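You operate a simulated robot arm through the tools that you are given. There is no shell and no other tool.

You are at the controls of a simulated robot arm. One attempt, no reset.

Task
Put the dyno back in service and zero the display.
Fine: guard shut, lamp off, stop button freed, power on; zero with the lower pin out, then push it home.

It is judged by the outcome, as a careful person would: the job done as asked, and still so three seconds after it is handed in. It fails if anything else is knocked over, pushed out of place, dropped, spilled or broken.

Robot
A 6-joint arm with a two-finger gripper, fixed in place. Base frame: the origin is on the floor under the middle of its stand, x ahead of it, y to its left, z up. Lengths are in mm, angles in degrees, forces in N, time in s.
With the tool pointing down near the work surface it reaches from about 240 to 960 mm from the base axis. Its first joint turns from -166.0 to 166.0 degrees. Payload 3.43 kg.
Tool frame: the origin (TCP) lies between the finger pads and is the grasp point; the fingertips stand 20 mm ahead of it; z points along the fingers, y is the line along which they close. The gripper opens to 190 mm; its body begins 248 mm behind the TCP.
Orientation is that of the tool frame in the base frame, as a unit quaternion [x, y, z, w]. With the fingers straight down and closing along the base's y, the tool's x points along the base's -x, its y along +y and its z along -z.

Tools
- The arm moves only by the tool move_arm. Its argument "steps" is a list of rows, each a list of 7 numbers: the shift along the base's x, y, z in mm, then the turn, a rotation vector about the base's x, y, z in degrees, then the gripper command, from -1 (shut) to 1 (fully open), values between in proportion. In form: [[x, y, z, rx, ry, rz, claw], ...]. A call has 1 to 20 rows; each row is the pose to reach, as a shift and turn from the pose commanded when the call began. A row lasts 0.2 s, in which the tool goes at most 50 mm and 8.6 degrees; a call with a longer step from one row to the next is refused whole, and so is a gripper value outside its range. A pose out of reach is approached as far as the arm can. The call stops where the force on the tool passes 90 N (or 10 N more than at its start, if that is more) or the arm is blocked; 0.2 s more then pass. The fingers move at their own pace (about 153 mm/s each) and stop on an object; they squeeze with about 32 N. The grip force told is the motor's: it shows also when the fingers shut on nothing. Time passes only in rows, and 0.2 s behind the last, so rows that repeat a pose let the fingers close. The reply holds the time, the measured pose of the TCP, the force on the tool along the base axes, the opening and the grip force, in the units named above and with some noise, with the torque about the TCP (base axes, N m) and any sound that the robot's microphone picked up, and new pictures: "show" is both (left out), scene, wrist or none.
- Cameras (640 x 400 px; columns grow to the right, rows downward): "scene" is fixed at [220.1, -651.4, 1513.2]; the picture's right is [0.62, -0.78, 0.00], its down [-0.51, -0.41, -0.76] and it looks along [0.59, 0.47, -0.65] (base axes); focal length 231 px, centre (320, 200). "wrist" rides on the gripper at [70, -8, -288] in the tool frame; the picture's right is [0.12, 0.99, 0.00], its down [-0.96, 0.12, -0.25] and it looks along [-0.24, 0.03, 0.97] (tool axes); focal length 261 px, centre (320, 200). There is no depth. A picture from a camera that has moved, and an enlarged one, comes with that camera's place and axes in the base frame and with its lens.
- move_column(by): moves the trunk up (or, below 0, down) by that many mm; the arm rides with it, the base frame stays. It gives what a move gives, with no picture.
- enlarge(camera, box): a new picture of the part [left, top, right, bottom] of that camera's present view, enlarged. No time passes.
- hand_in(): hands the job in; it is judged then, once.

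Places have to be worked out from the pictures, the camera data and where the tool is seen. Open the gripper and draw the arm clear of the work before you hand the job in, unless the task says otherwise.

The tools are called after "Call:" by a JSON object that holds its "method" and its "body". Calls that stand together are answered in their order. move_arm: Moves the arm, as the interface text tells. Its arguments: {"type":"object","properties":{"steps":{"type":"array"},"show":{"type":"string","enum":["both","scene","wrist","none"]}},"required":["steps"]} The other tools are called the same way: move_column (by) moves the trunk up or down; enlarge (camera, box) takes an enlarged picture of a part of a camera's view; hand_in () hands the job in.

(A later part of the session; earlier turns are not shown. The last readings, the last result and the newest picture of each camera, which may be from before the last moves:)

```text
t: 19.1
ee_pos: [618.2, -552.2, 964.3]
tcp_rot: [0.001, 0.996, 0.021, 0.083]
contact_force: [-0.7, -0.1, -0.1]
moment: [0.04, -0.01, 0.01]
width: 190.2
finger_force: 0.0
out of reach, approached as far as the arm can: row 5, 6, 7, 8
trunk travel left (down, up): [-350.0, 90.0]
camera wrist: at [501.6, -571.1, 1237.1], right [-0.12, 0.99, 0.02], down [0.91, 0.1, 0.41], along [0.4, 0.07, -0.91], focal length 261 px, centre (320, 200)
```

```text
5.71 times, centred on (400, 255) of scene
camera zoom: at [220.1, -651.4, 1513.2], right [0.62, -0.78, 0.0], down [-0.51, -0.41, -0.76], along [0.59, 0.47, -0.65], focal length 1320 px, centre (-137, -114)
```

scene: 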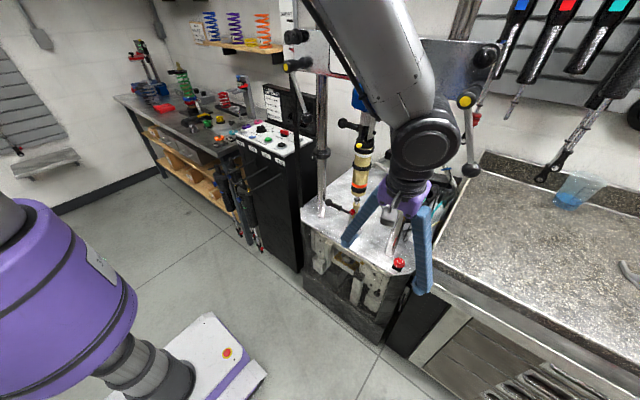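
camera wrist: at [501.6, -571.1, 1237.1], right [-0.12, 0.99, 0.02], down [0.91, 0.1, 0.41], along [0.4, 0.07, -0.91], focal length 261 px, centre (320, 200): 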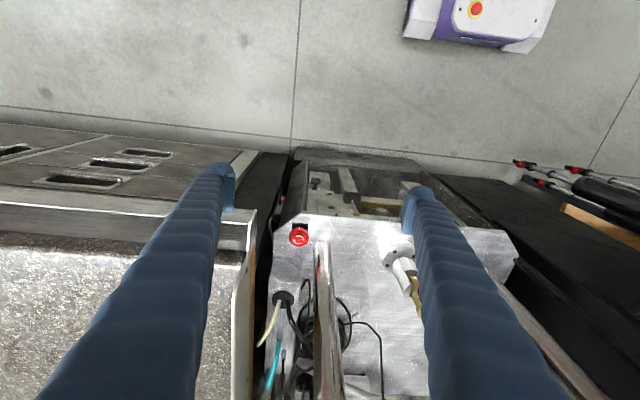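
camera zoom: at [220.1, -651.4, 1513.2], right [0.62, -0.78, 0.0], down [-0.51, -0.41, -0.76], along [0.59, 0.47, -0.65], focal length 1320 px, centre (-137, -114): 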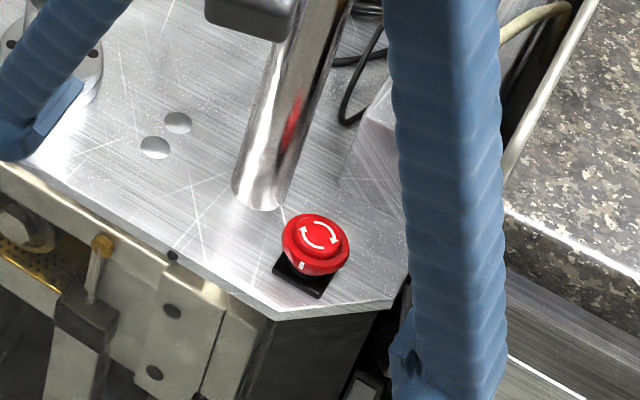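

The button (about (782,-569,786)) shows clockwise release arrows, and the right post stands about 75 mm from it at (836,-517). The last poses were limited near a wrist alignment, so I tilt the tool a little to see where the commanded pose stands.

Call:
{"method": "move_arm", "body": {"steps": [[-10, 0, 0, 0, -8, 0, 1], [-20, 0, 0, 0, -16, 0, 1], [-20, 0, 0, 0, -20, 0, 1], [-20, 0, 0, 0, -20, 0, 1]], "show": "wrist"}}

```text
t: 20.1
ee_pos: [596.8, -551.1, 965.0]
tcp_rot: [-0.002, 0.967, 0.022, 0.255]
contact_force: [0.2, 0.1, 0.2]
moment: [0.0, 0.03, -0.01]
width: 190.0
finger_force: 0.0
trunk travel left (down, up): [-350.0, 90.0]
camera wrist: at [394.2, -571.0, 1180.5], right [-0.12, 0.99, -0.02], down [0.71, 0.1, 0.7], along [0.69, 0.07, -0.72], focal length 261 px, centre (320, 200)
```

wrist: 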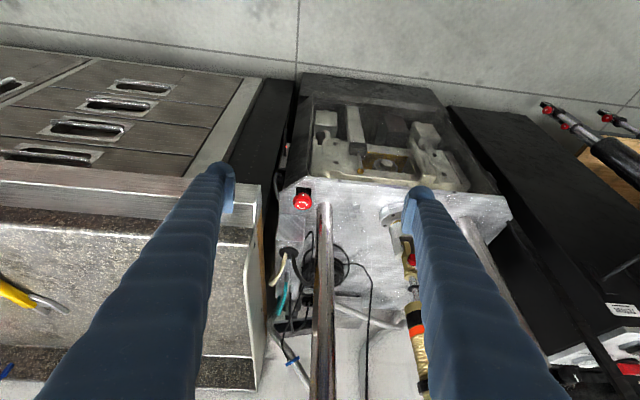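

Call:
{"method": "enlarge", "body": {"camera": "wrist", "box": [270, 165, 350, 240]}}

Call:
{"method": "enlarge", "body": {"camera": "wrist", "box": [370, 180, 480, 270]}}

```text
5.33 times, centred on (310, 202) of wrist
camera zoom: at [394.2, -571.0, 1180.5], right [-0.12, 0.99, -0.02], down [0.71, 0.1, 0.7], along [0.69, 0.07, -0.72], focal length 1390 px, centre (373, 187)
```

zoom: 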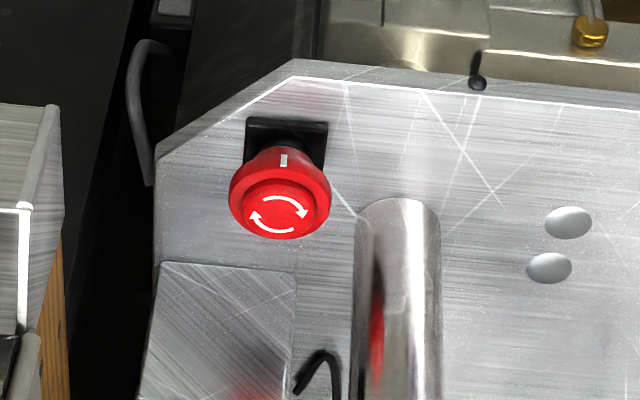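

```text
4.44 times, centred on (425, 225) of wrist
camera zoom: at [394.2, -571.0, 1180.5], right [-0.12, 0.99, -0.02], down [0.71, 0.1, 0.7], along [0.69, 0.07, -0.72], focal length 1158 px, centre (-147, 89)
```

zoom: 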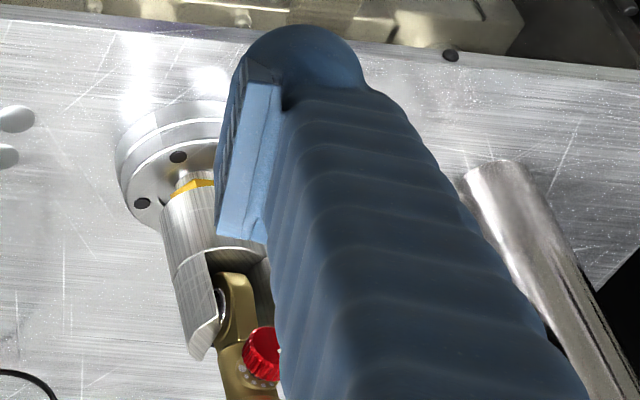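

The button's top is at about (782,-569,794), plate near z 748, post about (828,-517). I go to a pre-grasp about 100 mm back along a tilted approach, yawed 45° so the fingers straddle the button clear of the post.

Call:
{"method": "move_arm", "body": {"steps": [[20, -8, 0, -1, 0, 7, -0.05], [45, -16, 0, -2, 0, 15, -0.05], [70, -26, -10, -2, 0, 23, -0.05], [95, -36, -25, -2, -1, 31, -0.05], [120, -46, -50, -2, -1, 38, -0.05], [140, -53, -75, -2, -1, 44, -0.05], [146, -57, -92, -2, -1, 44, -0.05]]}}

```text
t: 21.6
ee_pos: [725.9, -592.3, 887.1]
tcp_rot: [-0.371, 0.891, 0.114, 0.235]
contact_force: [-52.6, 41.3, 21.5]
moment: [-1.29, -0.67, -1.68]
width: 56.1
finger_force: 0.0
trunk travel left (down, up): [-350.0, 90.0]
stopped in row 7: the force on the tool passed its limit at 99 N (the readings are from after the stop); the commanded pose is now the measured one
camera wrist: at [592.6, -748.0, 1099.8], right [-0.78, 0.62, -0.03], down [0.43, 0.57, 0.7], along [0.45, 0.53, -0.71], focal length 261 px, centre (320, 200)
```

scene: 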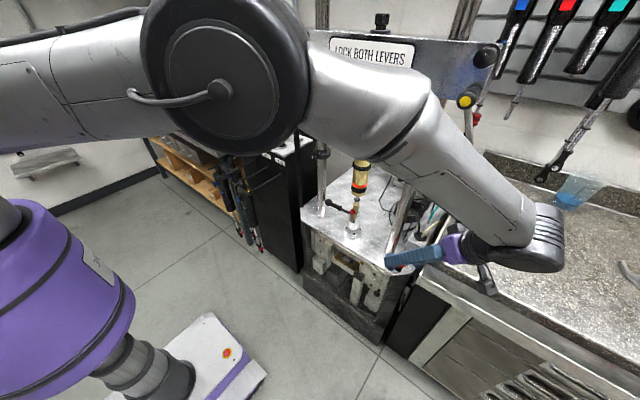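
wrist: 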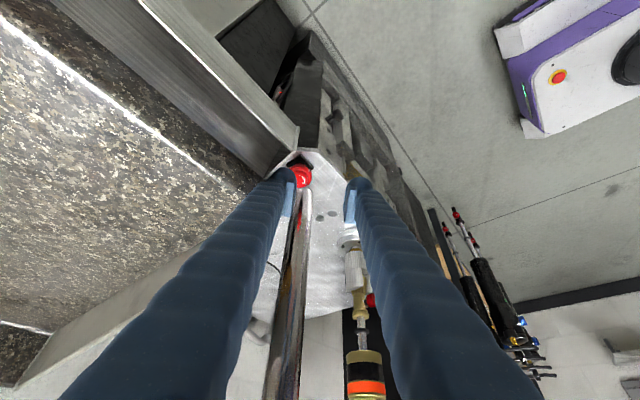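

Contact: about 70 N along the finger-closing axis, and one finger was pushed inward, so its outer side has met something, probably the counter corner. I look before backing off.

Call:
{"method": "enlarge", "body": {"camera": "wrist", "box": [180, 100, 400, 260]}}

Call:
{"method": "enlarge", "body": {"camera": "scene", "box": [370, 200, 520, 320]}}

```text
2.50 times, centred on (290, 180) of wrist
camera zoom: at [592.6, -748.0, 1099.8], right [-0.78, 0.62, -0.03], down [0.43, 0.57, 0.7], along [0.45, 0.53, -0.71], focal length 652 px, centre (395, 250)
```

zoom: 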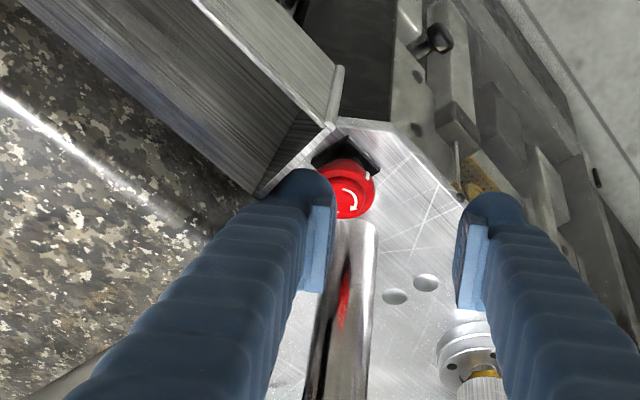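

```text
3.33 times, centred on (445, 260) of scene
camera zoom: at [220.1, -651.4, 1513.2], right [0.62, -0.78, 0.0], down [-0.51, -0.41, -0.76], along [0.59, 0.47, -0.65], focal length 770 px, centre (-97, 0)
```

zoom: 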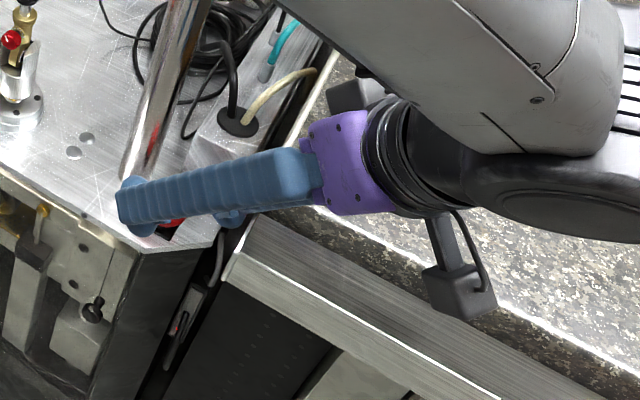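

The left finger met the counter's raised corner (its top is near z 900, edge at y≈-652). I relieve the contact, rise, and reorient to a nearly upright tool above the button so the body stays clear of both counter and post.

Call:
{"method": "move_arm", "body": {"steps": [[-15, 12, 10, 0, 0, 0, -0.26], [-15, 15, 50, 0, 0, 0, -0.26], [-15, 17, 95, -5.7, 0.6, 2.9, -0.26], [-15, 17, 113, -11.5, 1.2, 5.9, -0.26], [0, 15, 113, -17.2, 1.8, 8.8, -0.26], [24, 14, 113, -22.9, 2.4, 11.7, -0.26]]}}

```text
t: 23.1
ee_pos: [760.4, -584.0, 997.3]
tcp_rot: [-0.495, 0.858, -0.041, 0.126]
contact_force: [-0.2, -0.6, 0.0]
moment: [-0.1, 0.07, -0.04]
width: 70.3
finger_force: 0.1
trunk travel left (down, up): [-350.0, 90.0]
camera wrist: at [660.8, -665.1, 1264.9], right [-0.89, 0.4, -0.21], down [0.3, 0.87, 0.39], along [0.34, 0.28, -0.9], focal length 261 px, centre (320, 200)
```

scene: 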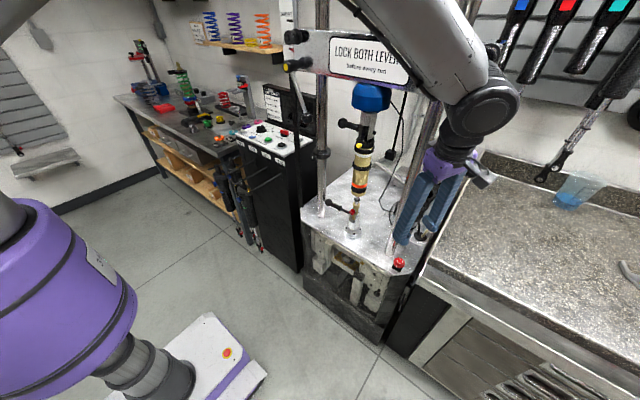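
wrist: 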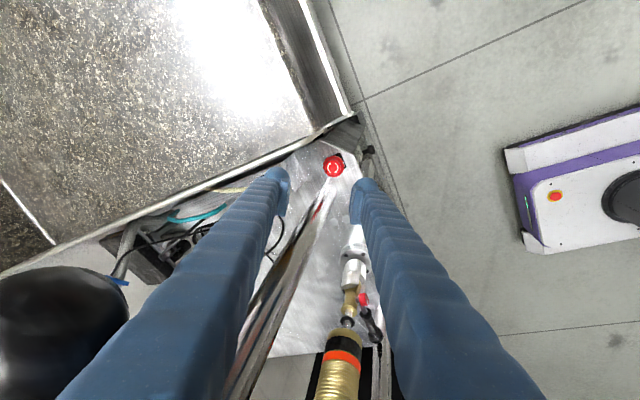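

Call:
{"method": "enlarge", "body": {"camera": "scene", "box": [380, 20, 540, 260]}}

Call:
{"method": "enlarge", "body": {"camera": "wrist", "box": [250, 110, 410, 240]}}

```text
1.67 times, centred on (460, 140) of scene
camera zoom: at [220.1, -651.4, 1513.2], right [0.62, -0.78, 0.0], down [-0.51, -0.41, -0.76], along [0.59, 0.47, -0.65], focal length 385 px, centre (87, 300)
```

zoom: 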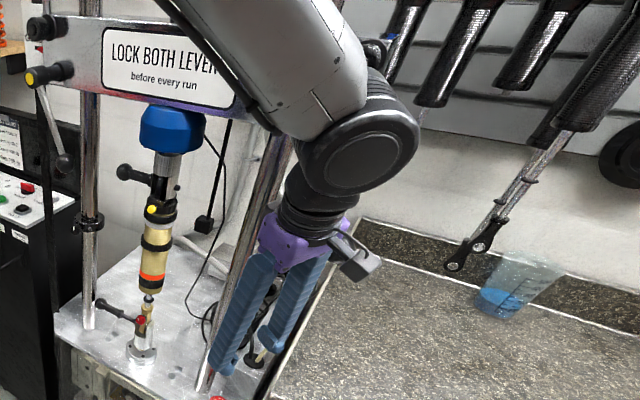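

```text
3.08 times, centred on (330, 175) of wrist
camera zoom: at [660.8, -665.1, 1264.9], right [-0.89, 0.4, -0.21], down [0.3, 0.87, 0.39], along [0.34, 0.28, -0.9], focal length 802 px, centre (289, 277)
```

zoom: 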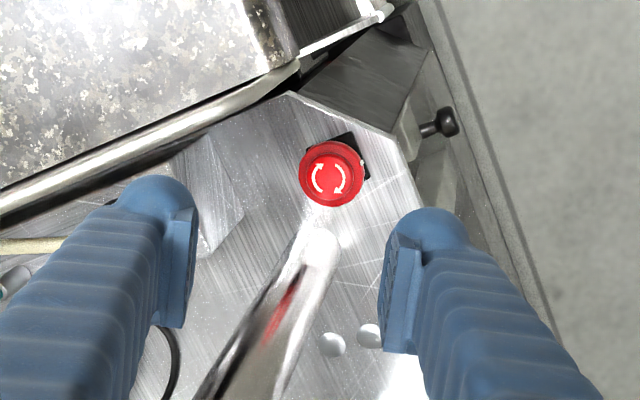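

The button lies between the open fingers' line, about (783,-571,794), and the right lever ball hangs near (764,-645,1231), so I step back a little in x and descend to about 90 mm above the button, then look again.

Call:
{"method": "move_arm", "body": {"steps": [[-20, 3, 0, 0, 0, 0, -0.26], [-22, 4, -45, 0, 0, 0, -0.26], [-22, 4, -90, 0, 0, 0, -0.26], [-18, 5, -125, 0, 0, 0, -0.26]]}}

```text
t: 24.1
ee_pos: [739.8, -579.5, 869.6]
tcp_rot: [-0.495, 0.859, -0.04, 0.126]
contact_force: [0.7, -0.2, -0.8]
moment: [-0.02, 0.04, 0.02]
width: 70.6
finger_force: 0.1
trunk travel left (down, up): [-350.0, 90.0]
camera wrist: at [639.8, -659.3, 1137.1], right [-0.89, 0.4, -0.21], down [0.3, 0.87, 0.39], along [0.34, 0.28, -0.9], focal length 261 px, centre (320, 200)
```

scene: 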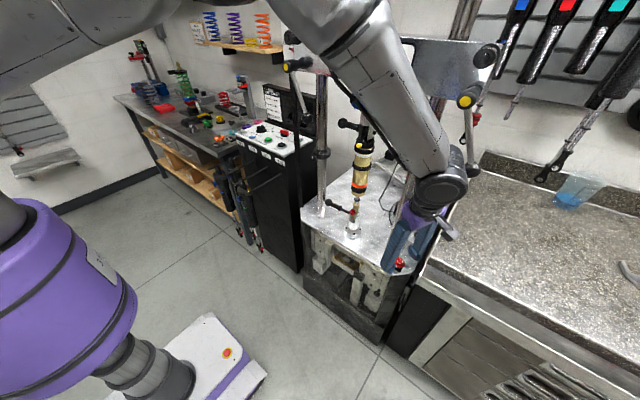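
wrist: 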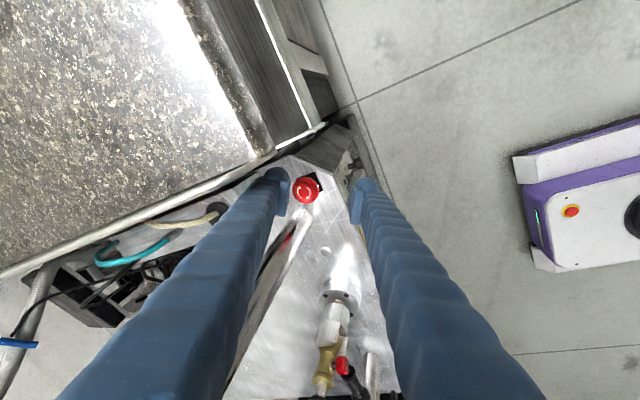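

The way down is clear; I shift to be on the approach line and descend to the button with the fingers 70 mm apart.

Call:
{"method": "move_arm", "body": {"steps": [[18, 4, 0, 0, 0, 0, -0.26], [24, 5, -20, 0, 0, 0, -0.26], [29, 6, -40, 0, 0, 0, -0.26], [35, 7, -60, 0, 0, 0, -0.26], [41, 8, -80, 0, 0, 0, -0.26]]}}

```text
t: 25.2
ee_pos: [781.5, -572.3, 790.4]
tcp_rot: [-0.494, 0.859, -0.039, 0.127]
contact_force: [-1.0, -0.5, -0.7]
moment: [0.0, 0.0, 0.03]
width: 70.5
finger_force: 0.0
trunk travel left (down, up): [-350.0, 90.0]
camera wrist: at [681.1, -652.9, 1058.2], right [-0.89, 0.4, -0.21], down [0.3, 0.87, 0.39], along [0.34, 0.28, -0.9], focal length 261 px, centre (320, 200)
```

scene: 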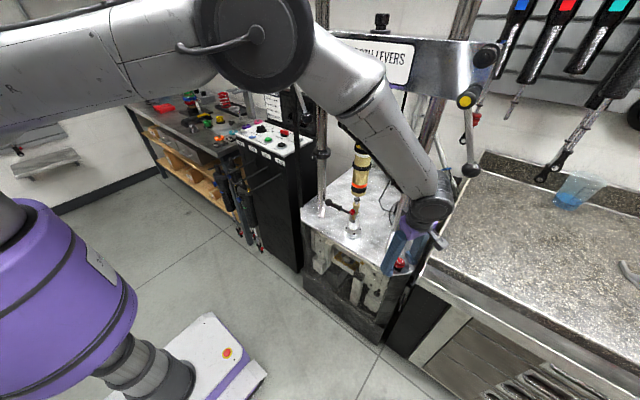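
wrist: 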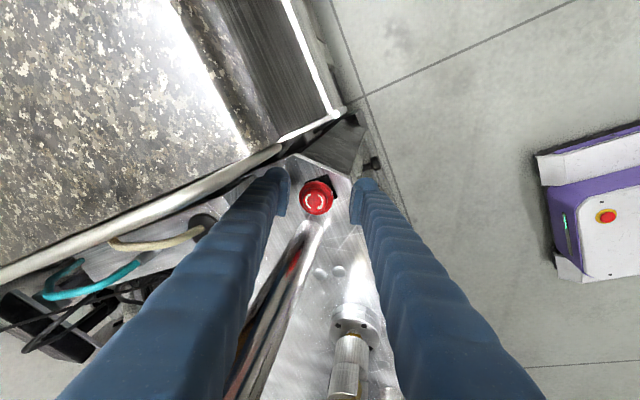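

The button sits between the fingers at the TCP. I close on it and check the grip.

Call:
{"method": "move_arm", "body": {"steps": [[0, 0, 0, 0, 0, 0, -1], [0, 0, 0, 0, 0, 0, -1], [0, 0, 0, 0, 0, 0, -1]]}}

Call:
{"method": "enlarge", "body": {"camera": "wrist", "box": [260, 140, 380, 240]}}

```text
t: 26.1
ee_pos: [782.5, -574.9, 793.0]
tcp_rot: [-0.495, 0.859, -0.042, 0.128]
contact_force: [20.0, -17.4, 4.6]
moment: [-0.35, -0.15, -0.17]
width: 37.7
finger_force: 45.1
trunk travel left (down, up): [-350.0, 90.0]
camera wrist: at [682.0, -654.5, 1060.1], right [-0.89, 0.4, -0.22], down [0.3, 0.87, 0.39], along [0.35, 0.28, -0.9], focal length 261 px, centre (320, 200)
```

scene: 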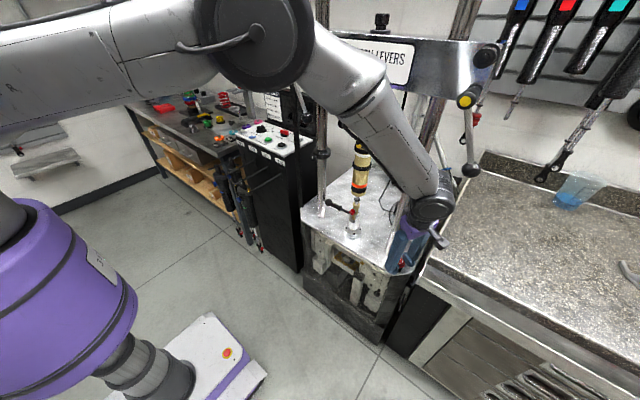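
wrist: 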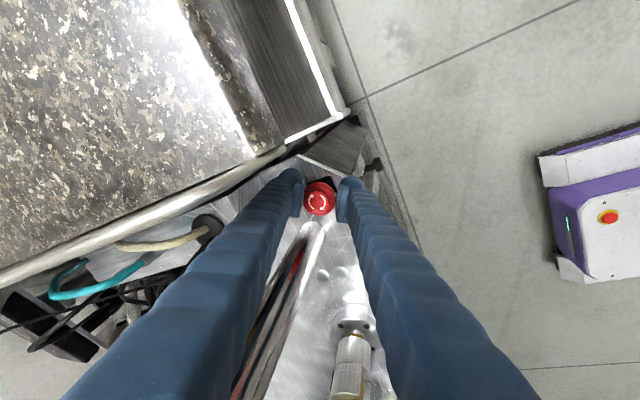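

```text
4.00 times, centred on (320, 190) of wrist
camera zoom: at [682.0, -654.5, 1060.1], right [-0.89, 0.4, -0.22], down [0.3, 0.87, 0.39], along [0.35, 0.28, -0.9], focal length 1043 px, centre (320, 240)
```

zoom: 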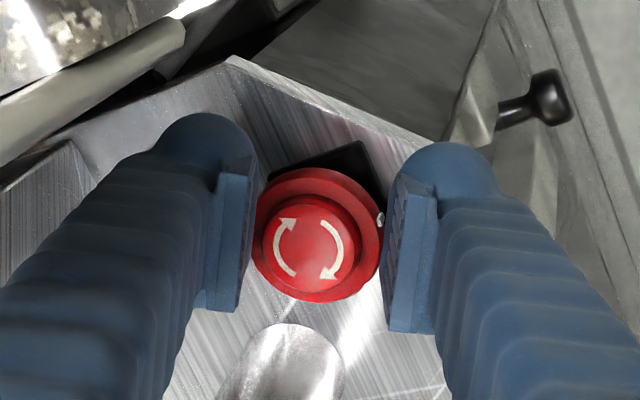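

Good grip (37.7 mm across the mushroom). The arrows run clockwise seen from above, so I twist about the vertical by about -48°.

Call:
{"method": "move_arm", "body": {"steps": [[0.5, -1, 0, 0, 0, -8, -1], [1, -1.5, 0, 0, 0, -16, -1], [1, -1.5, 0, 0, 0, -24, -1], [1, -1.5, 0, 0, 0, -32, -1], [1, -1.5, 0, 0, 0, -40, -1], [1, -1.5, 0, 0, 0, -48, -1], [1, -1.5, 0, 0, 0, -48, -1]]}}

Call:
{"method": "enlarge", "body": {"camera": "wrist", "box": [260, 140, 380, 240]}}

```text
t: 27.6
ee_pos: [761.1, -570.9, 792.8]
tcp_rot: [-0.106, 0.983, -0.08, 0.128]
contact_force: [-23.6, 7.8, 58.6]
moment: [-0.13, -0.25, 0.28]
width: 22.4
finger_force: 44.5
out of reach, approached as far as the arm can: row 5, 6, 7
trunk travel left (down, up): [-350.0, 90.0]
camera wrist: at [618.8, -555.8, 1053.3], right [-0.3, 0.93, -0.21], down [0.82, 0.36, 0.44], along [0.49, -0.04, -0.87], focal length 261 px, centre (320, 200)
```

scene: 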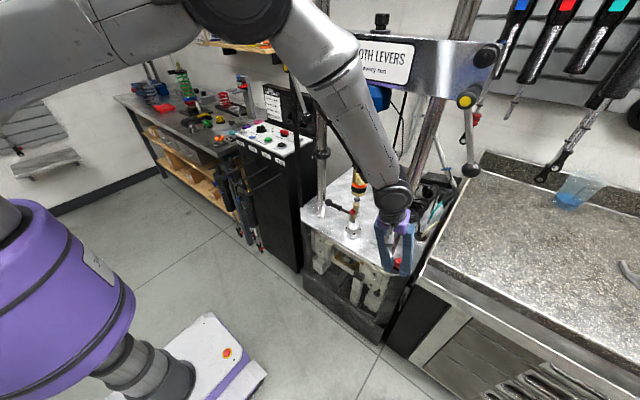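
wrist: 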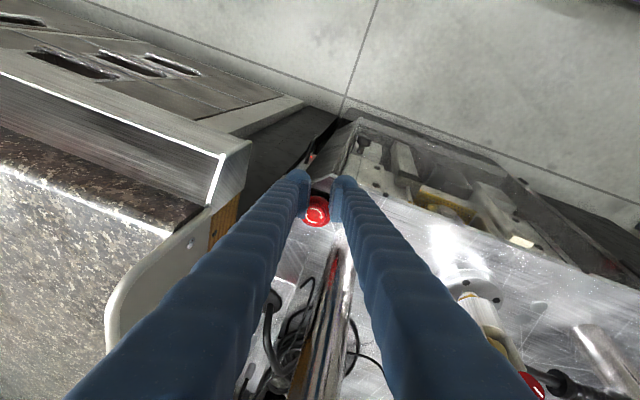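

```text
4.00 times, centred on (320, 190) of wrist
camera zoom: at [618.8, -555.8, 1053.3], right [-0.3, 0.93, -0.21], down [0.82, 0.36, 0.44], along [0.49, -0.04, -0.87], focal length 1043 px, centre (320, 240)
```

zoom: 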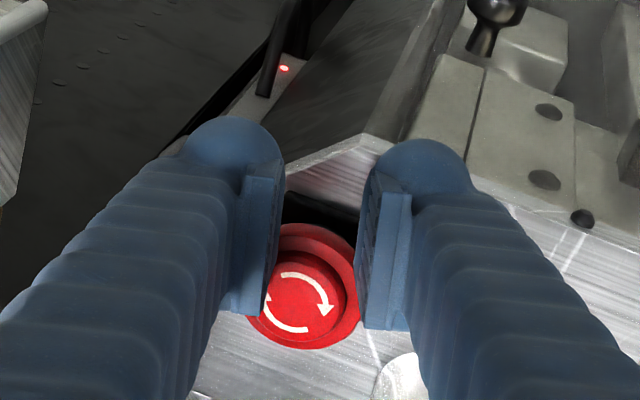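

The arm hit a wrist-alignment limit partway and the fingers slid toward the button's edge. I open, lift clear and look at how far the button turned.

Call:
{"method": "move_arm", "body": {"steps": [[0, 0, 0, 0, 0, 0, -0.2], [0, 0, 2, 0, 0, 0, -0.2], [-5, 0, 20, 0, 0, 0, -0.2], [-15, 0, 50, 0, 0, 0, -0.2], [-25, 0, 80, 0, 0, 0, -0.2]]}}

Call:
{"method": "enlarge", "body": {"camera": "wrist", "box": [270, 150, 370, 240]}}

Call:
{"method": "enlarge", "body": {"camera": "scene", "box": [370, 220, 430, 290]}}

```text
t: 28.9
ee_pos: [739.5, -568.5, 868.5]
tcp_rot: [-0.106, 0.983, -0.08, 0.127]
contact_force: [-0.4, 0.2, 0.9]
moment: [0.02, -0.07, 0.03]
width: 76.0
finger_force: 0.0
trunk travel left (down, up): [-350.0, 90.0]
camera wrist: at [598.2, -555.6, 1128.9], right [-0.3, 0.93, -0.21], down [0.82, 0.36, 0.44], along [0.49, -0.04, -0.87], focal length 261 px, centre (320, 200)
```

scene: 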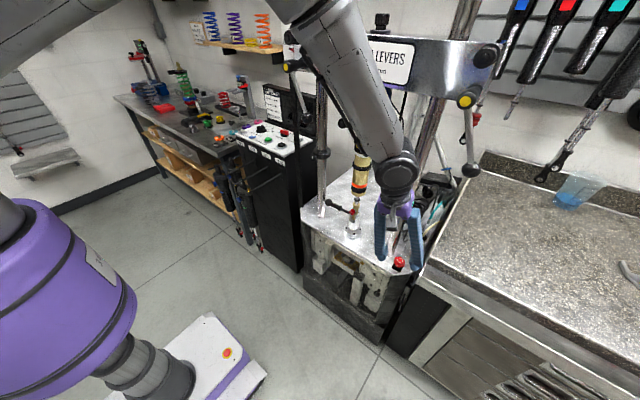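
wrist: 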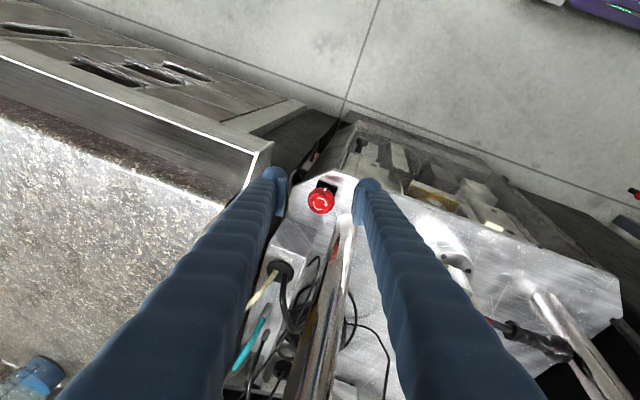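

```text
4.44 times, centred on (320, 195) of wrist
camera zoom: at [598.2, -555.6, 1128.9], right [-0.3, 0.93, -0.21], down [0.82, 0.36, 0.44], along [0.49, -0.04, -0.87], focal length 1158 px, centre (320, 222)
```

zoom: 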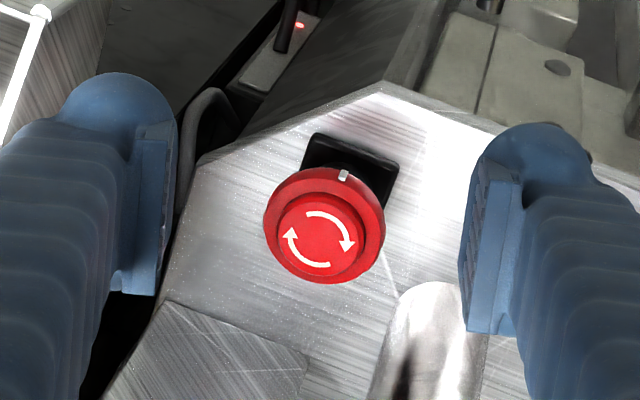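

```text
5.71 times, centred on (400, 255) of scene
camera zoom: at [220.1, -651.4, 1513.2], right [0.62, -0.78, 0.0], down [-0.51, -0.41, -0.76], along [0.59, 0.47, -0.65], focal length 1320 px, centre (-137, -114)
```

zoom: 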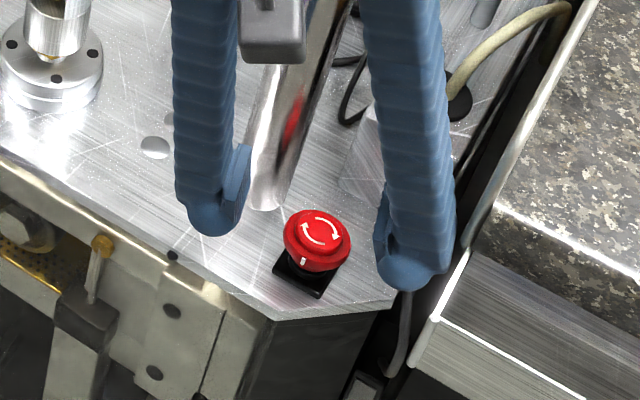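

Comparing the scene crops, the mushroom now stands about 4 mm higher than before: it has popped out, so the stop is freed. Next I retreat in front of the dyno and swing over toward the control panel.

Call:
{"method": "move_arm", "body": {"steps": [[-30, 5, 20, 2.7, 0, -2.7, 0.2], [-65, 10, 45, 5.4, 0, -5.4, 0.5], [-100, 30, 70, 8, 0, -8.2, 1], [-130, 65, 90, 10.7, 0, -10.9, 1], [-150, 105, 110, 10.7, 0, -10.9, 1], [-165, 150, 125, 10.7, 0, -10.9, 1], [-175, 195, 140, 10.7, 0, -10.9, 1], [-180, 240, 155, 10.7, 0, -10.9, 1], [-180, 285, 170, 10.7, 0, -10.9, 1], [-180, 330, 190, 10.7, 0, -10.9, 1], [-180, 375, 210, 10.7, 0, -10.9, 1], [-180, 420, 230, 10.7, 0, -10.9, 1], [-180, 465, 250, 10.7, 0, -10.9, 1], [-180, 510, 270, 10.7, 0, -10.9, 1], [-180, 555, 290, 10.7, 0, -10.9, 1], [-175, 600, 310, 10.7, 0, -10.9, 1], [-150, 640, 325, 10.7, 0, -10.9, 1], [-120, 680, 340, 10.7, 0, -10.9, 1]]}}

```text
refused: row 4 steps farther than a row can; nothing moved
```

One row was slightly too long; I shorten it and resend.

Call:
{"method": "move_arm", "body": {"steps": [[-30, 5, 20, 2.7, 0, -2.7, 0.2], [-65, 10, 45, 5.4, 0, -5.4, 0.5], [-100, 30, 65, 8, 0, -8.2, 1], [-128, 65, 80, 10.7, 0, -10.9, 1], [-150, 105, 95, 10.7, 0, -10.9, 1], [-165, 148, 110, 10.7, 0, -10.9, 1], [-175, 193, 125, 10.7, 0, -10.9, 1], [-180, 238, 140, 10.7, 0, -10.9, 1], [-180, 283, 160, 10.7, 0, -10.9, 1], [-180, 328, 180, 10.7, 0, -10.9, 1], [-180, 373, 200, 10.7, 0, -10.9, 1], [-180, 418, 220, 10.7, 0, -10.9, 1], [-180, 463, 240, 10.7, 0, -10.9, 1], [-180, 508, 260, 10.7, 0, -10.9, 1], [-180, 553, 280, 10.7, 0, -10.9, 1], [-175, 598, 300, 10.7, 0, -10.9, 1], [-150, 638, 310, 10.7, 0, -10.9, 1], [-120, 675, 320, 10.7, 0, -10.9, 1]]}}

```text
t: 32.6
ee_pos: [610.9, 98.6, 1157.0]
tcp_rot: [0.005, 0.988, 0.053, 0.142]
contact_force: [-0.2, -0.9, -0.4]
moment: [0.14, 0.03, 0.04]
width: 190.2
finger_force: 0.0
out of reach, approached as far as the arm can: row 15, 16, 17, 18
trunk travel left (down, up): [-350.0, 90.0]
camera wrist: at [463.1, 62.5, 1411.9], right [-0.12, 0.99, 0.07], down [0.85, 0.07, 0.52], along [0.51, 0.12, -0.85], focal length 261 px, centre (320, 200)
```

scene: 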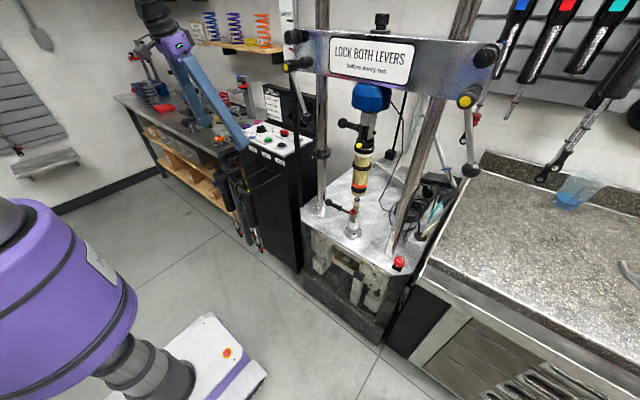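
wrist: 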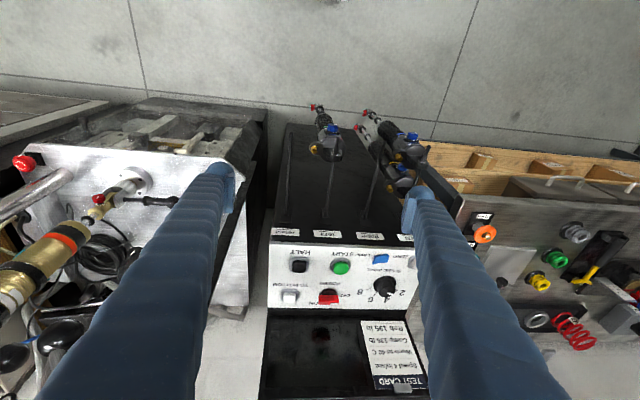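

Call:
{"method": "enlarge", "body": {"camera": "wrist", "box": [260, 230, 430, 400]}}

Call:
{"method": "enlarge", "body": {"camera": "wrist", "box": [320, 235, 430, 315]}}

Call:
{"method": "enlarge", "body": {"camera": "wrist", "box": [265, 235, 365, 315]}}

Call:
{"method": "enlarge", "body": {"camera": "scene", "box": [230, 110, 320, 170]}}

```text
2.35 times, centred on (345, 315) of wrist
camera zoom: at [463.1, 62.5, 1411.9], right [-0.12, 0.99, 0.07], down [0.85, 0.07, 0.52], along [0.51, 0.12, -0.85], focal length 613 px, centre (261, -71)
```

zoom: 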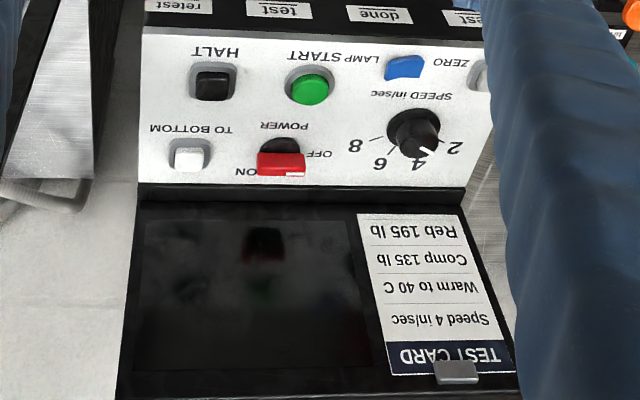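

```text
5.00 times, centred on (375, 275) of wrist
camera zoom: at [463.1, 62.5, 1411.9], right [-0.12, 0.99, 0.07], down [0.85, 0.07, 0.52], along [0.51, 0.12, -0.85], focal length 1303 px, centre (45, -175)
```

zoom: 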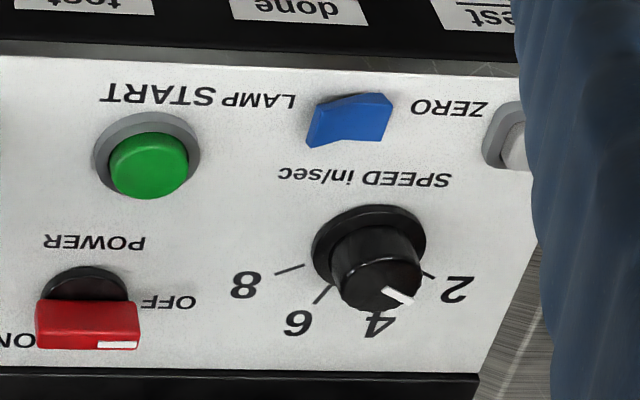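

```text
5.00 times, centred on (315, 275) of wrist
camera zoom: at [463.1, 62.5, 1411.9], right [-0.12, 0.99, 0.07], down [0.85, 0.07, 0.52], along [0.51, 0.12, -0.85], focal length 1303 px, centre (345, -175)
```

zoom: 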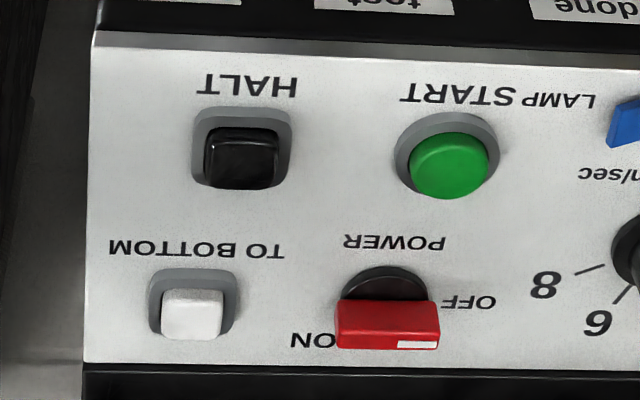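

```text
6.67 times, centred on (275, 140) of scene
camera zoom: at [220.1, -651.4, 1513.2], right [0.62, -0.78, 0.0], down [-0.51, -0.41, -0.76], along [0.59, 0.47, -0.65], focal length 1540 px, centre (620, 600)
```

zoom: 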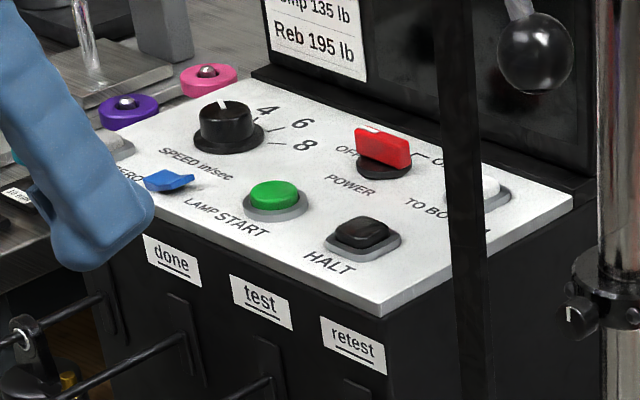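

The panel is clear: POWER's red bar lies along y with its white index toward OFF, ON is a clockwise turn away; the LAMP rocker is the blue one. I move in closer above the rocker to see which end is raised.

Call:
{"method": "move_arm", "body": {"steps": [[34, 27, 0, -1, 2, 0, 0.3], [68, 54, 0, -2, 4, 0, 0.3], [102, 80, -10, -3, 6, 0, 0.3], [136, 106, -25, -4, 8, 0, 0.3], [170, 133, -45, -5, 9, 0, 0.3], [195, 155, -60, -6, 9, 0, 0.3]]}}

Call:
{"method": "enlarge", "body": {"camera": "wrist", "box": [240, 130, 400, 260]}}

```text
t: 34.0
ee_pos: [790.7, 189.0, 1067.7]
tcp_rot: [-0.034, 0.993, 0.079, 0.083]
contact_force: [0.4, -0.1, 0.3]
moment: [-0.01, 0.02, -0.01]
width: 123.3
finger_force: 0.0
out of reach, approached as far as the arm can: row 1, 2, 3, 4, 5, 6
trunk travel left (down, up): [-350.0, 90.0]
camera wrist: at [678.1, 129.4, 1336.3], right [-0.2, 0.97, 0.13], down [0.9, 0.12, 0.42], along [0.39, 0.2, -0.9], focal length 261 px, centre (320, 200)
```

scene: 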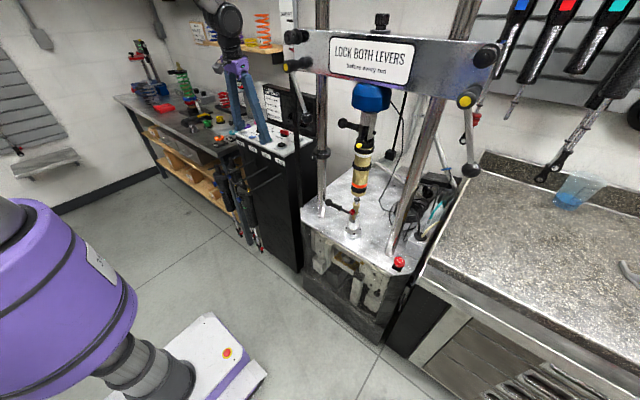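
wrist: 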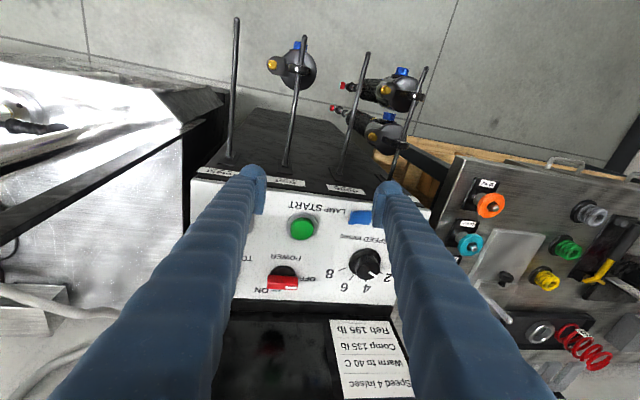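

```text
3.08 times, centred on (320, 195) of wrist
camera zoom: at [678.1, 129.4, 1336.3], right [-0.2, 0.97, 0.13], down [0.9, 0.12, 0.42], along [0.39, 0.2, -0.9], focal length 802 px, centre (320, 215)
```

zoom: 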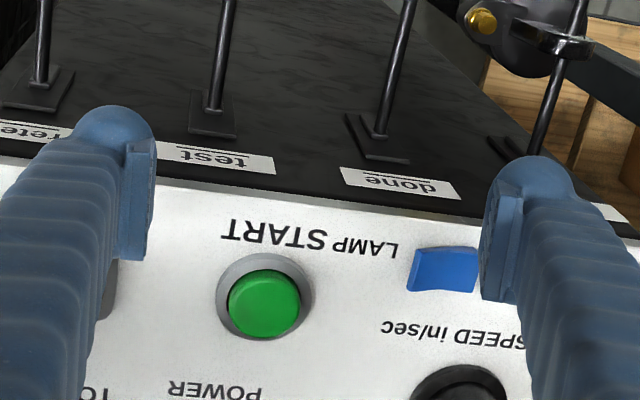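

The tool keeps meeting the wrist-alignment limit when too upright here, so I'll keep it tilted forward. I tilt to about 28° and centre the view on the rocker near (837,267,1010).

Call:
{"method": "move_arm", "body": {"steps": [[-20, 15, 10, 3, -6, -2, 1], [-40, 30, 20, 6, -12, -4, 1], [-45, 45, 20, 9, -18, -6, 1], [-45, 60, 10, 9, -18, -6, 1], [-45, 70, 0, 9, -18, -6, 1]]}}

Call:
{"method": "enlarge", "body": {"camera": "wrist", "box": [260, 150, 380, 250]}}

```text
t: 35.5
ee_pos: [700.4, 286.2, 1059.5]
tcp_rot: [-0.172, 0.951, 0.141, 0.216]
contact_force: [-0.3, 0.9, -0.4]
moment: [-0.08, -0.03, -0.06]
width: 190.0
finger_force: 0.1
out of reach, approached as far as the arm can: row 3, 4
trunk travel left (down, up): [-350.0, 90.0]
stopped in row 5: the arm was blocked; the commanded pose is now the measured one
camera wrist: at [540.0, 161.0, 1275.3], right [-0.49, 0.86, 0.14], down [0.68, 0.27, 0.68], along [0.55, 0.42, -0.72], focal length 261 px, centre (320, 200)
```

scene: 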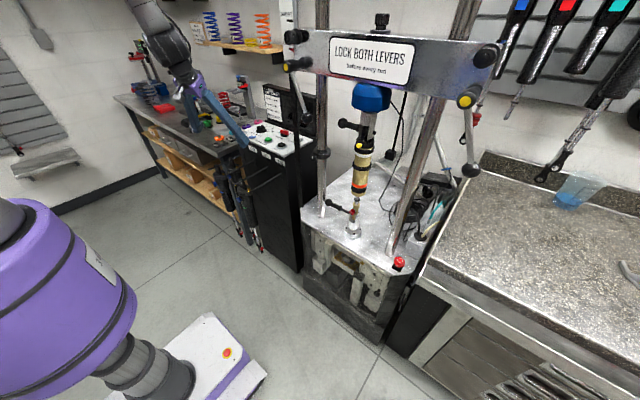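
wrist: 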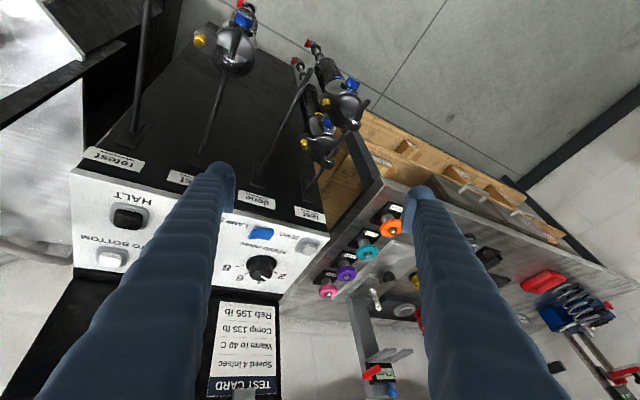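

```text
4.00 times, centred on (320, 200) of wrist
camera zoom: at [540.0, 161.0, 1275.3], right [-0.49, 0.86, 0.14], down [0.68, 0.27, 0.68], along [0.55, 0.42, -0.72], focal length 1043 px, centre (320, 200)
```

zoom: 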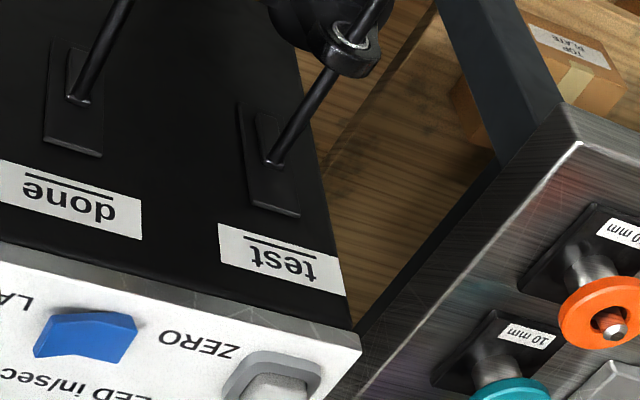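

The tool drifted because it is near a wrist singularity at this radius. At a larger radius an upright tool is far from it, so I slowly move outward while bringing the tool upright.

Call:
{"method": "move_arm", "body": {"steps": [[10, -6, 10, -1.5, 2.5, -2, 1], [22, -12, 20, -3.5, 5.5, -4.5, 1], [34, -19, 30, -5.5, 8.5, -7, 1], [46, -26, 40, -7.5, 11.5, -9.5, 1], [58, -33, 50, -9.5, 14.5, -12, 1], [72, -40, 60, -11.5, 17.5, -14.5, 1], [86, -48, 60, -13.5, 20.5, -17, 1], [100, -56, 60, -15, 23, -18.5, 1], [110, -56, 60, -16.4, 25.2, -20, 1], [110, -56, 60, -16.4, 25.2, -20, 1]]}}

```text
t: 37.6
ee_pos: [776.1, 201.2, 1096.0]
tcp_rot: [-0.044, 0.994, 0.089, 0.055]
contact_force: [0.2, -0.3, 0.2]
moment: [-0.01, 0.02, 0.01]
width: 189.9
finger_force: 0.1
out of reach, approached as far as the arm can: row 5, 6, 7, 8, 9, 10
trunk travel left (down, up): [-350.0, 90.0]
camera wrist: at [678.2, 135.8, 1368.6], right [-0.22, 0.96, 0.16], down [0.92, 0.14, 0.38], along [0.34, 0.23, -0.91], focal length 261 px, centre (320, 200)
```

scene: 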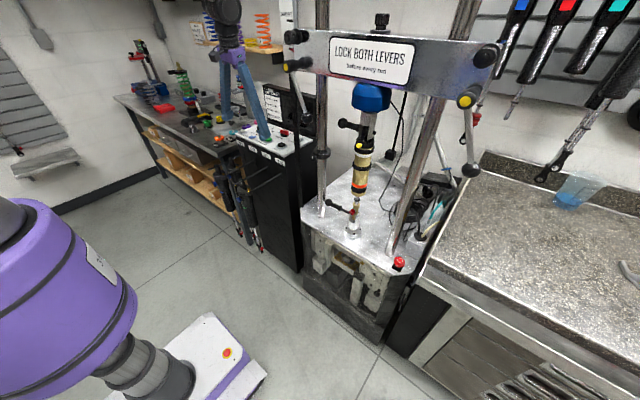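
wrist: 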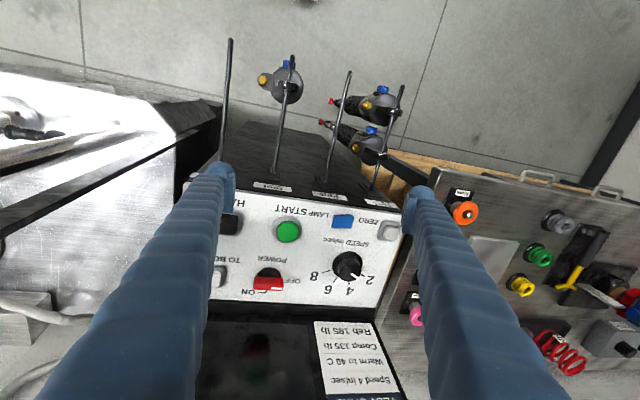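

I think the wrist joint has wound to its limit (flipped branch) during the guard push. To unwind it, I pull in toward the base at y≈0 with the tool leaning forward in the arm's own plane, in the free space in front of the gap between dyno and cabinet.

Call:
{"method": "move_arm", "body": {"steps": [[-45, -10, 0, 0, 0, 0, -0.4], [-90, -20, 0, 0, 0, 0, -0.4], [-135, -30, 0, 0, 0, 0, -0.4], [-180, -40, 0, 0, -3, 0, -0.4], [-215, -70, -10, -1, -6, -1, -0.4], [-225, -110, -35, -3, -9, -2, -0.4], [-225, -150, -60, -5, -12, -3, -0.4], [-225, -185, -95, -6, -14, -4, -0.4], [-215, -201, -140, -7, -16, -5, -0.4], [-200, -201, -185, -8, -17.5, -6, -0.4], [-185, -201, -230, -8.9, -18.6, -7.2, -0.4], [-165, -201, -275, -8.9, -18.6, -7.2, -0.4], [-156, -201, -296, -8.9, -18.6, -7.2, -0.4], [-156, -201, -296, -8.9, -18.6, -7.2, -0.4]]}}

```text
t: 40.6
ee_pos: [619.6, 1.9, 802.1]
tcp_rot: [-0.001, 0.976, 0.0, 0.218]
contact_force: [0.9, -0.4, 0.2]
moment: [-0.07, -0.01, -0.03]
width: 56.9
finger_force: 0.1
out of reach, approached as far as the arm can: row 8, 9, 10
trunk travel left (down, up): [-350.0, 90.0]
camera wrist: at [434.4, -7.2, 1033.5], right [-0.11, 0.99, -0.05], down [0.77, 0.12, 0.63], along [0.63, 0.03, -0.77], focal length 261 px, centre (320, 200)
```

scene: 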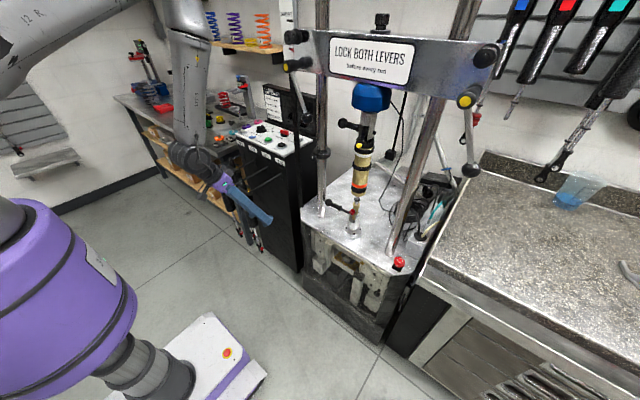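
wrist: 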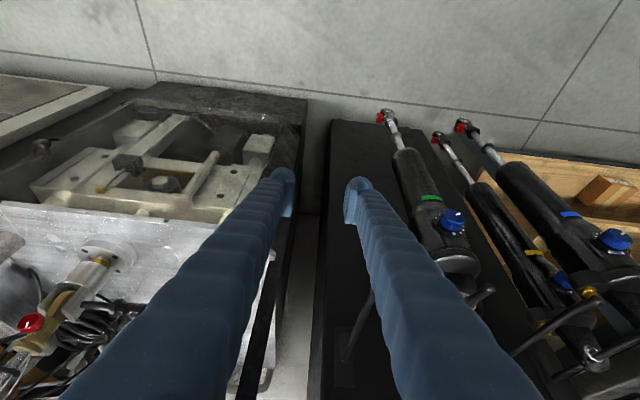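

The pose was reached exactly with the tool in the arm plane. Now I rise in that plane and tip the tool back through alignment to upright, so the wrist comes out on its natural side.

Call:
{"method": "move_arm", "body": {"steps": [[5, -2, 48, 0, 0, 0, -0.4], [15, -2, 96, 0, 0, 0, -0.4], [25, -2, 144, 0, 0, 0, -0.4], [38, -2, 190, 0, 0, 0, -0.4], [52, -2, 235, 0, 0, 0, -0.4], [68, -2, 275, 0, 2, 0, -0.4], [78, -2, 300, 0, 8, 0, -0.4], [84, -2, 315, 0, 15, 0, -0.4], [90, -2, 330, 0, 21, 0, -0.4], [90, -2, 340, 0, 25, 0, -0.4], [90, -2, 340, 0, 25, 0, -0.4]]}}

```text
t: 43.0
ee_pos: [709.1, -0.2, 1143.7]
tcp_rot: [0.0, 1.0, 0.001, 0.0]
contact_force: [0.4, 0.4, -0.1]
moment: [-0.01, -0.02, -0.02]
width: 57.0
finger_force: 0.1
trunk travel left (down, up): [-350.0, 90.0]
camera wrist: at [639.2, -8.2, 1431.7], right [-0.12, 0.99, 0.0], down [0.96, 0.12, 0.25], along [0.25, 0.03, -0.97], focal length 261 px, centre (320, 200)
```

scene: 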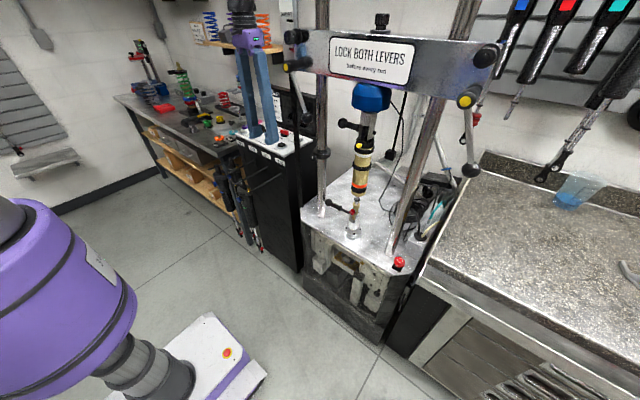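
wrist: 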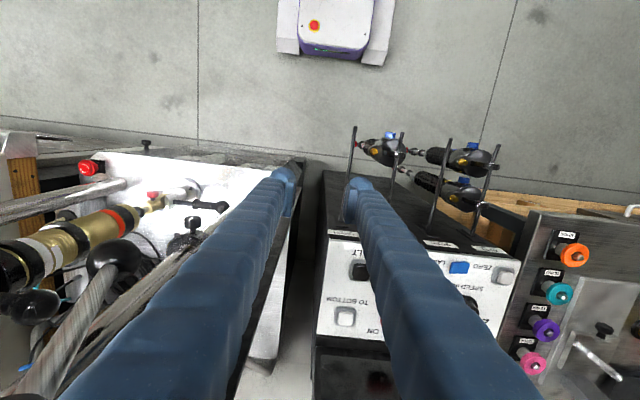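

The wrist is back on its natural branch with the tool exactly upright. I move over the LAMP rocker for a close look.

Call:
{"method": "move_arm", "body": {"steps": [[10, 45, 0, 0, 0, 0, 1], [20, 90, 0, 0, 0, 0, 1], [35, 135, 0, 0, 0, 0, 1], [50, 180, 0, 0, 0, 0, 1], [65, 222, -10, 0, 0, 0, 1], [85, 255, -30, 0, 0, 0, 1], [90, 258, -50, 0, 0, 0, 1]]}}

Call:
{"method": "enlarge", "body": {"camera": "wrist", "box": [240, 140, 400, 260]}}

Call:
{"method": "enlarge", "body": {"camera": "wrist", "box": [290, 180, 370, 240]}}

```text
t: 44.6
ee_pos: [799.9, 260.3, 1090.8]
tcp_rot: [0.0, 1.0, 0.001, 0.001]
contact_force: [0.3, 0.4, -0.1]
moment: [-0.03, 0.02, 0.0]
width: 190.2
finger_force: 0.0
trunk travel left (down, up): [-350.0, 90.0]
camera wrist: at [730.1, 251.6, 1379.9], right [-0.12, 0.99, 0.0], down [0.96, 0.12, 0.25], along [0.25, 0.03, -0.97], focal length 261 px, centre (320, 200)
```

scene: 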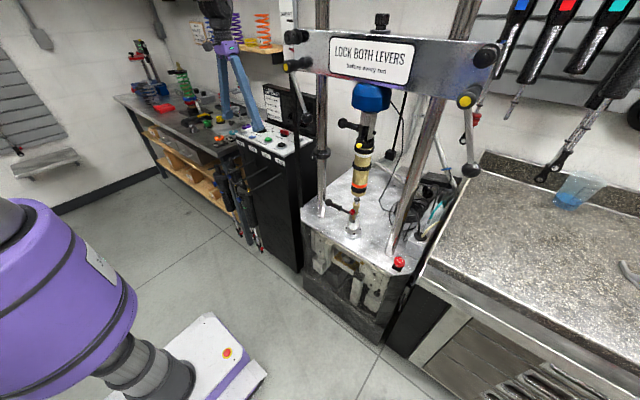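
wrist: 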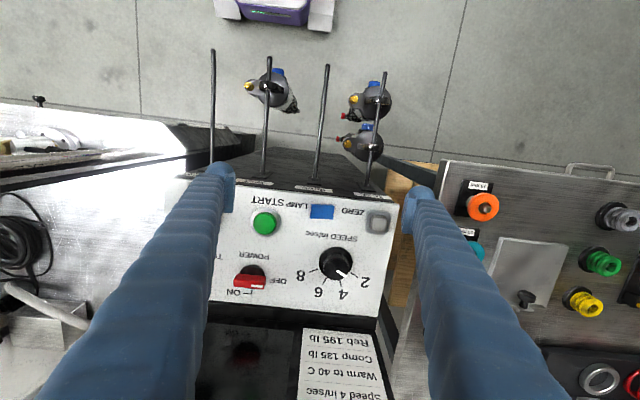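

```text
3.33 times, centred on (320, 200) of wrist
camera zoom: at [730.1, 251.6, 1379.9], right [-0.12, 0.99, 0.0], down [0.96, 0.12, 0.25], along [0.25, 0.03, -0.97], focal length 869 px, centre (320, 200)
```

zoom: 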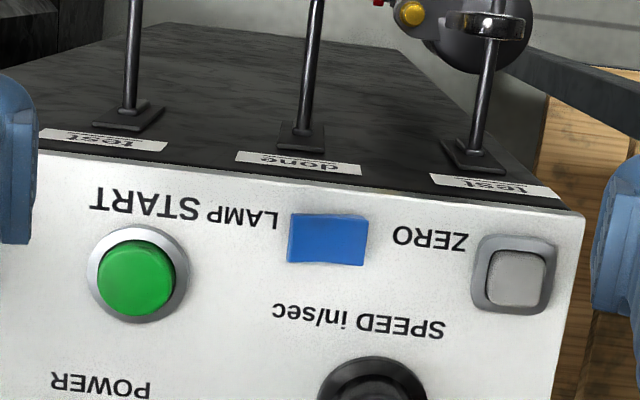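

```text
6.67 times, centred on (330, 210) of wrist
camera zoom: at [730.1, 251.6, 1379.9], right [-0.12, 0.99, 0.0], down [0.96, 0.12, 0.25], along [0.25, 0.03, -0.97], focal length 1738 px, centre (253, 133)
```

zoom: 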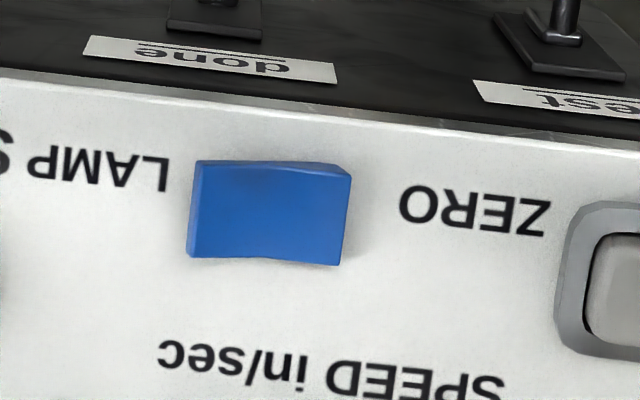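

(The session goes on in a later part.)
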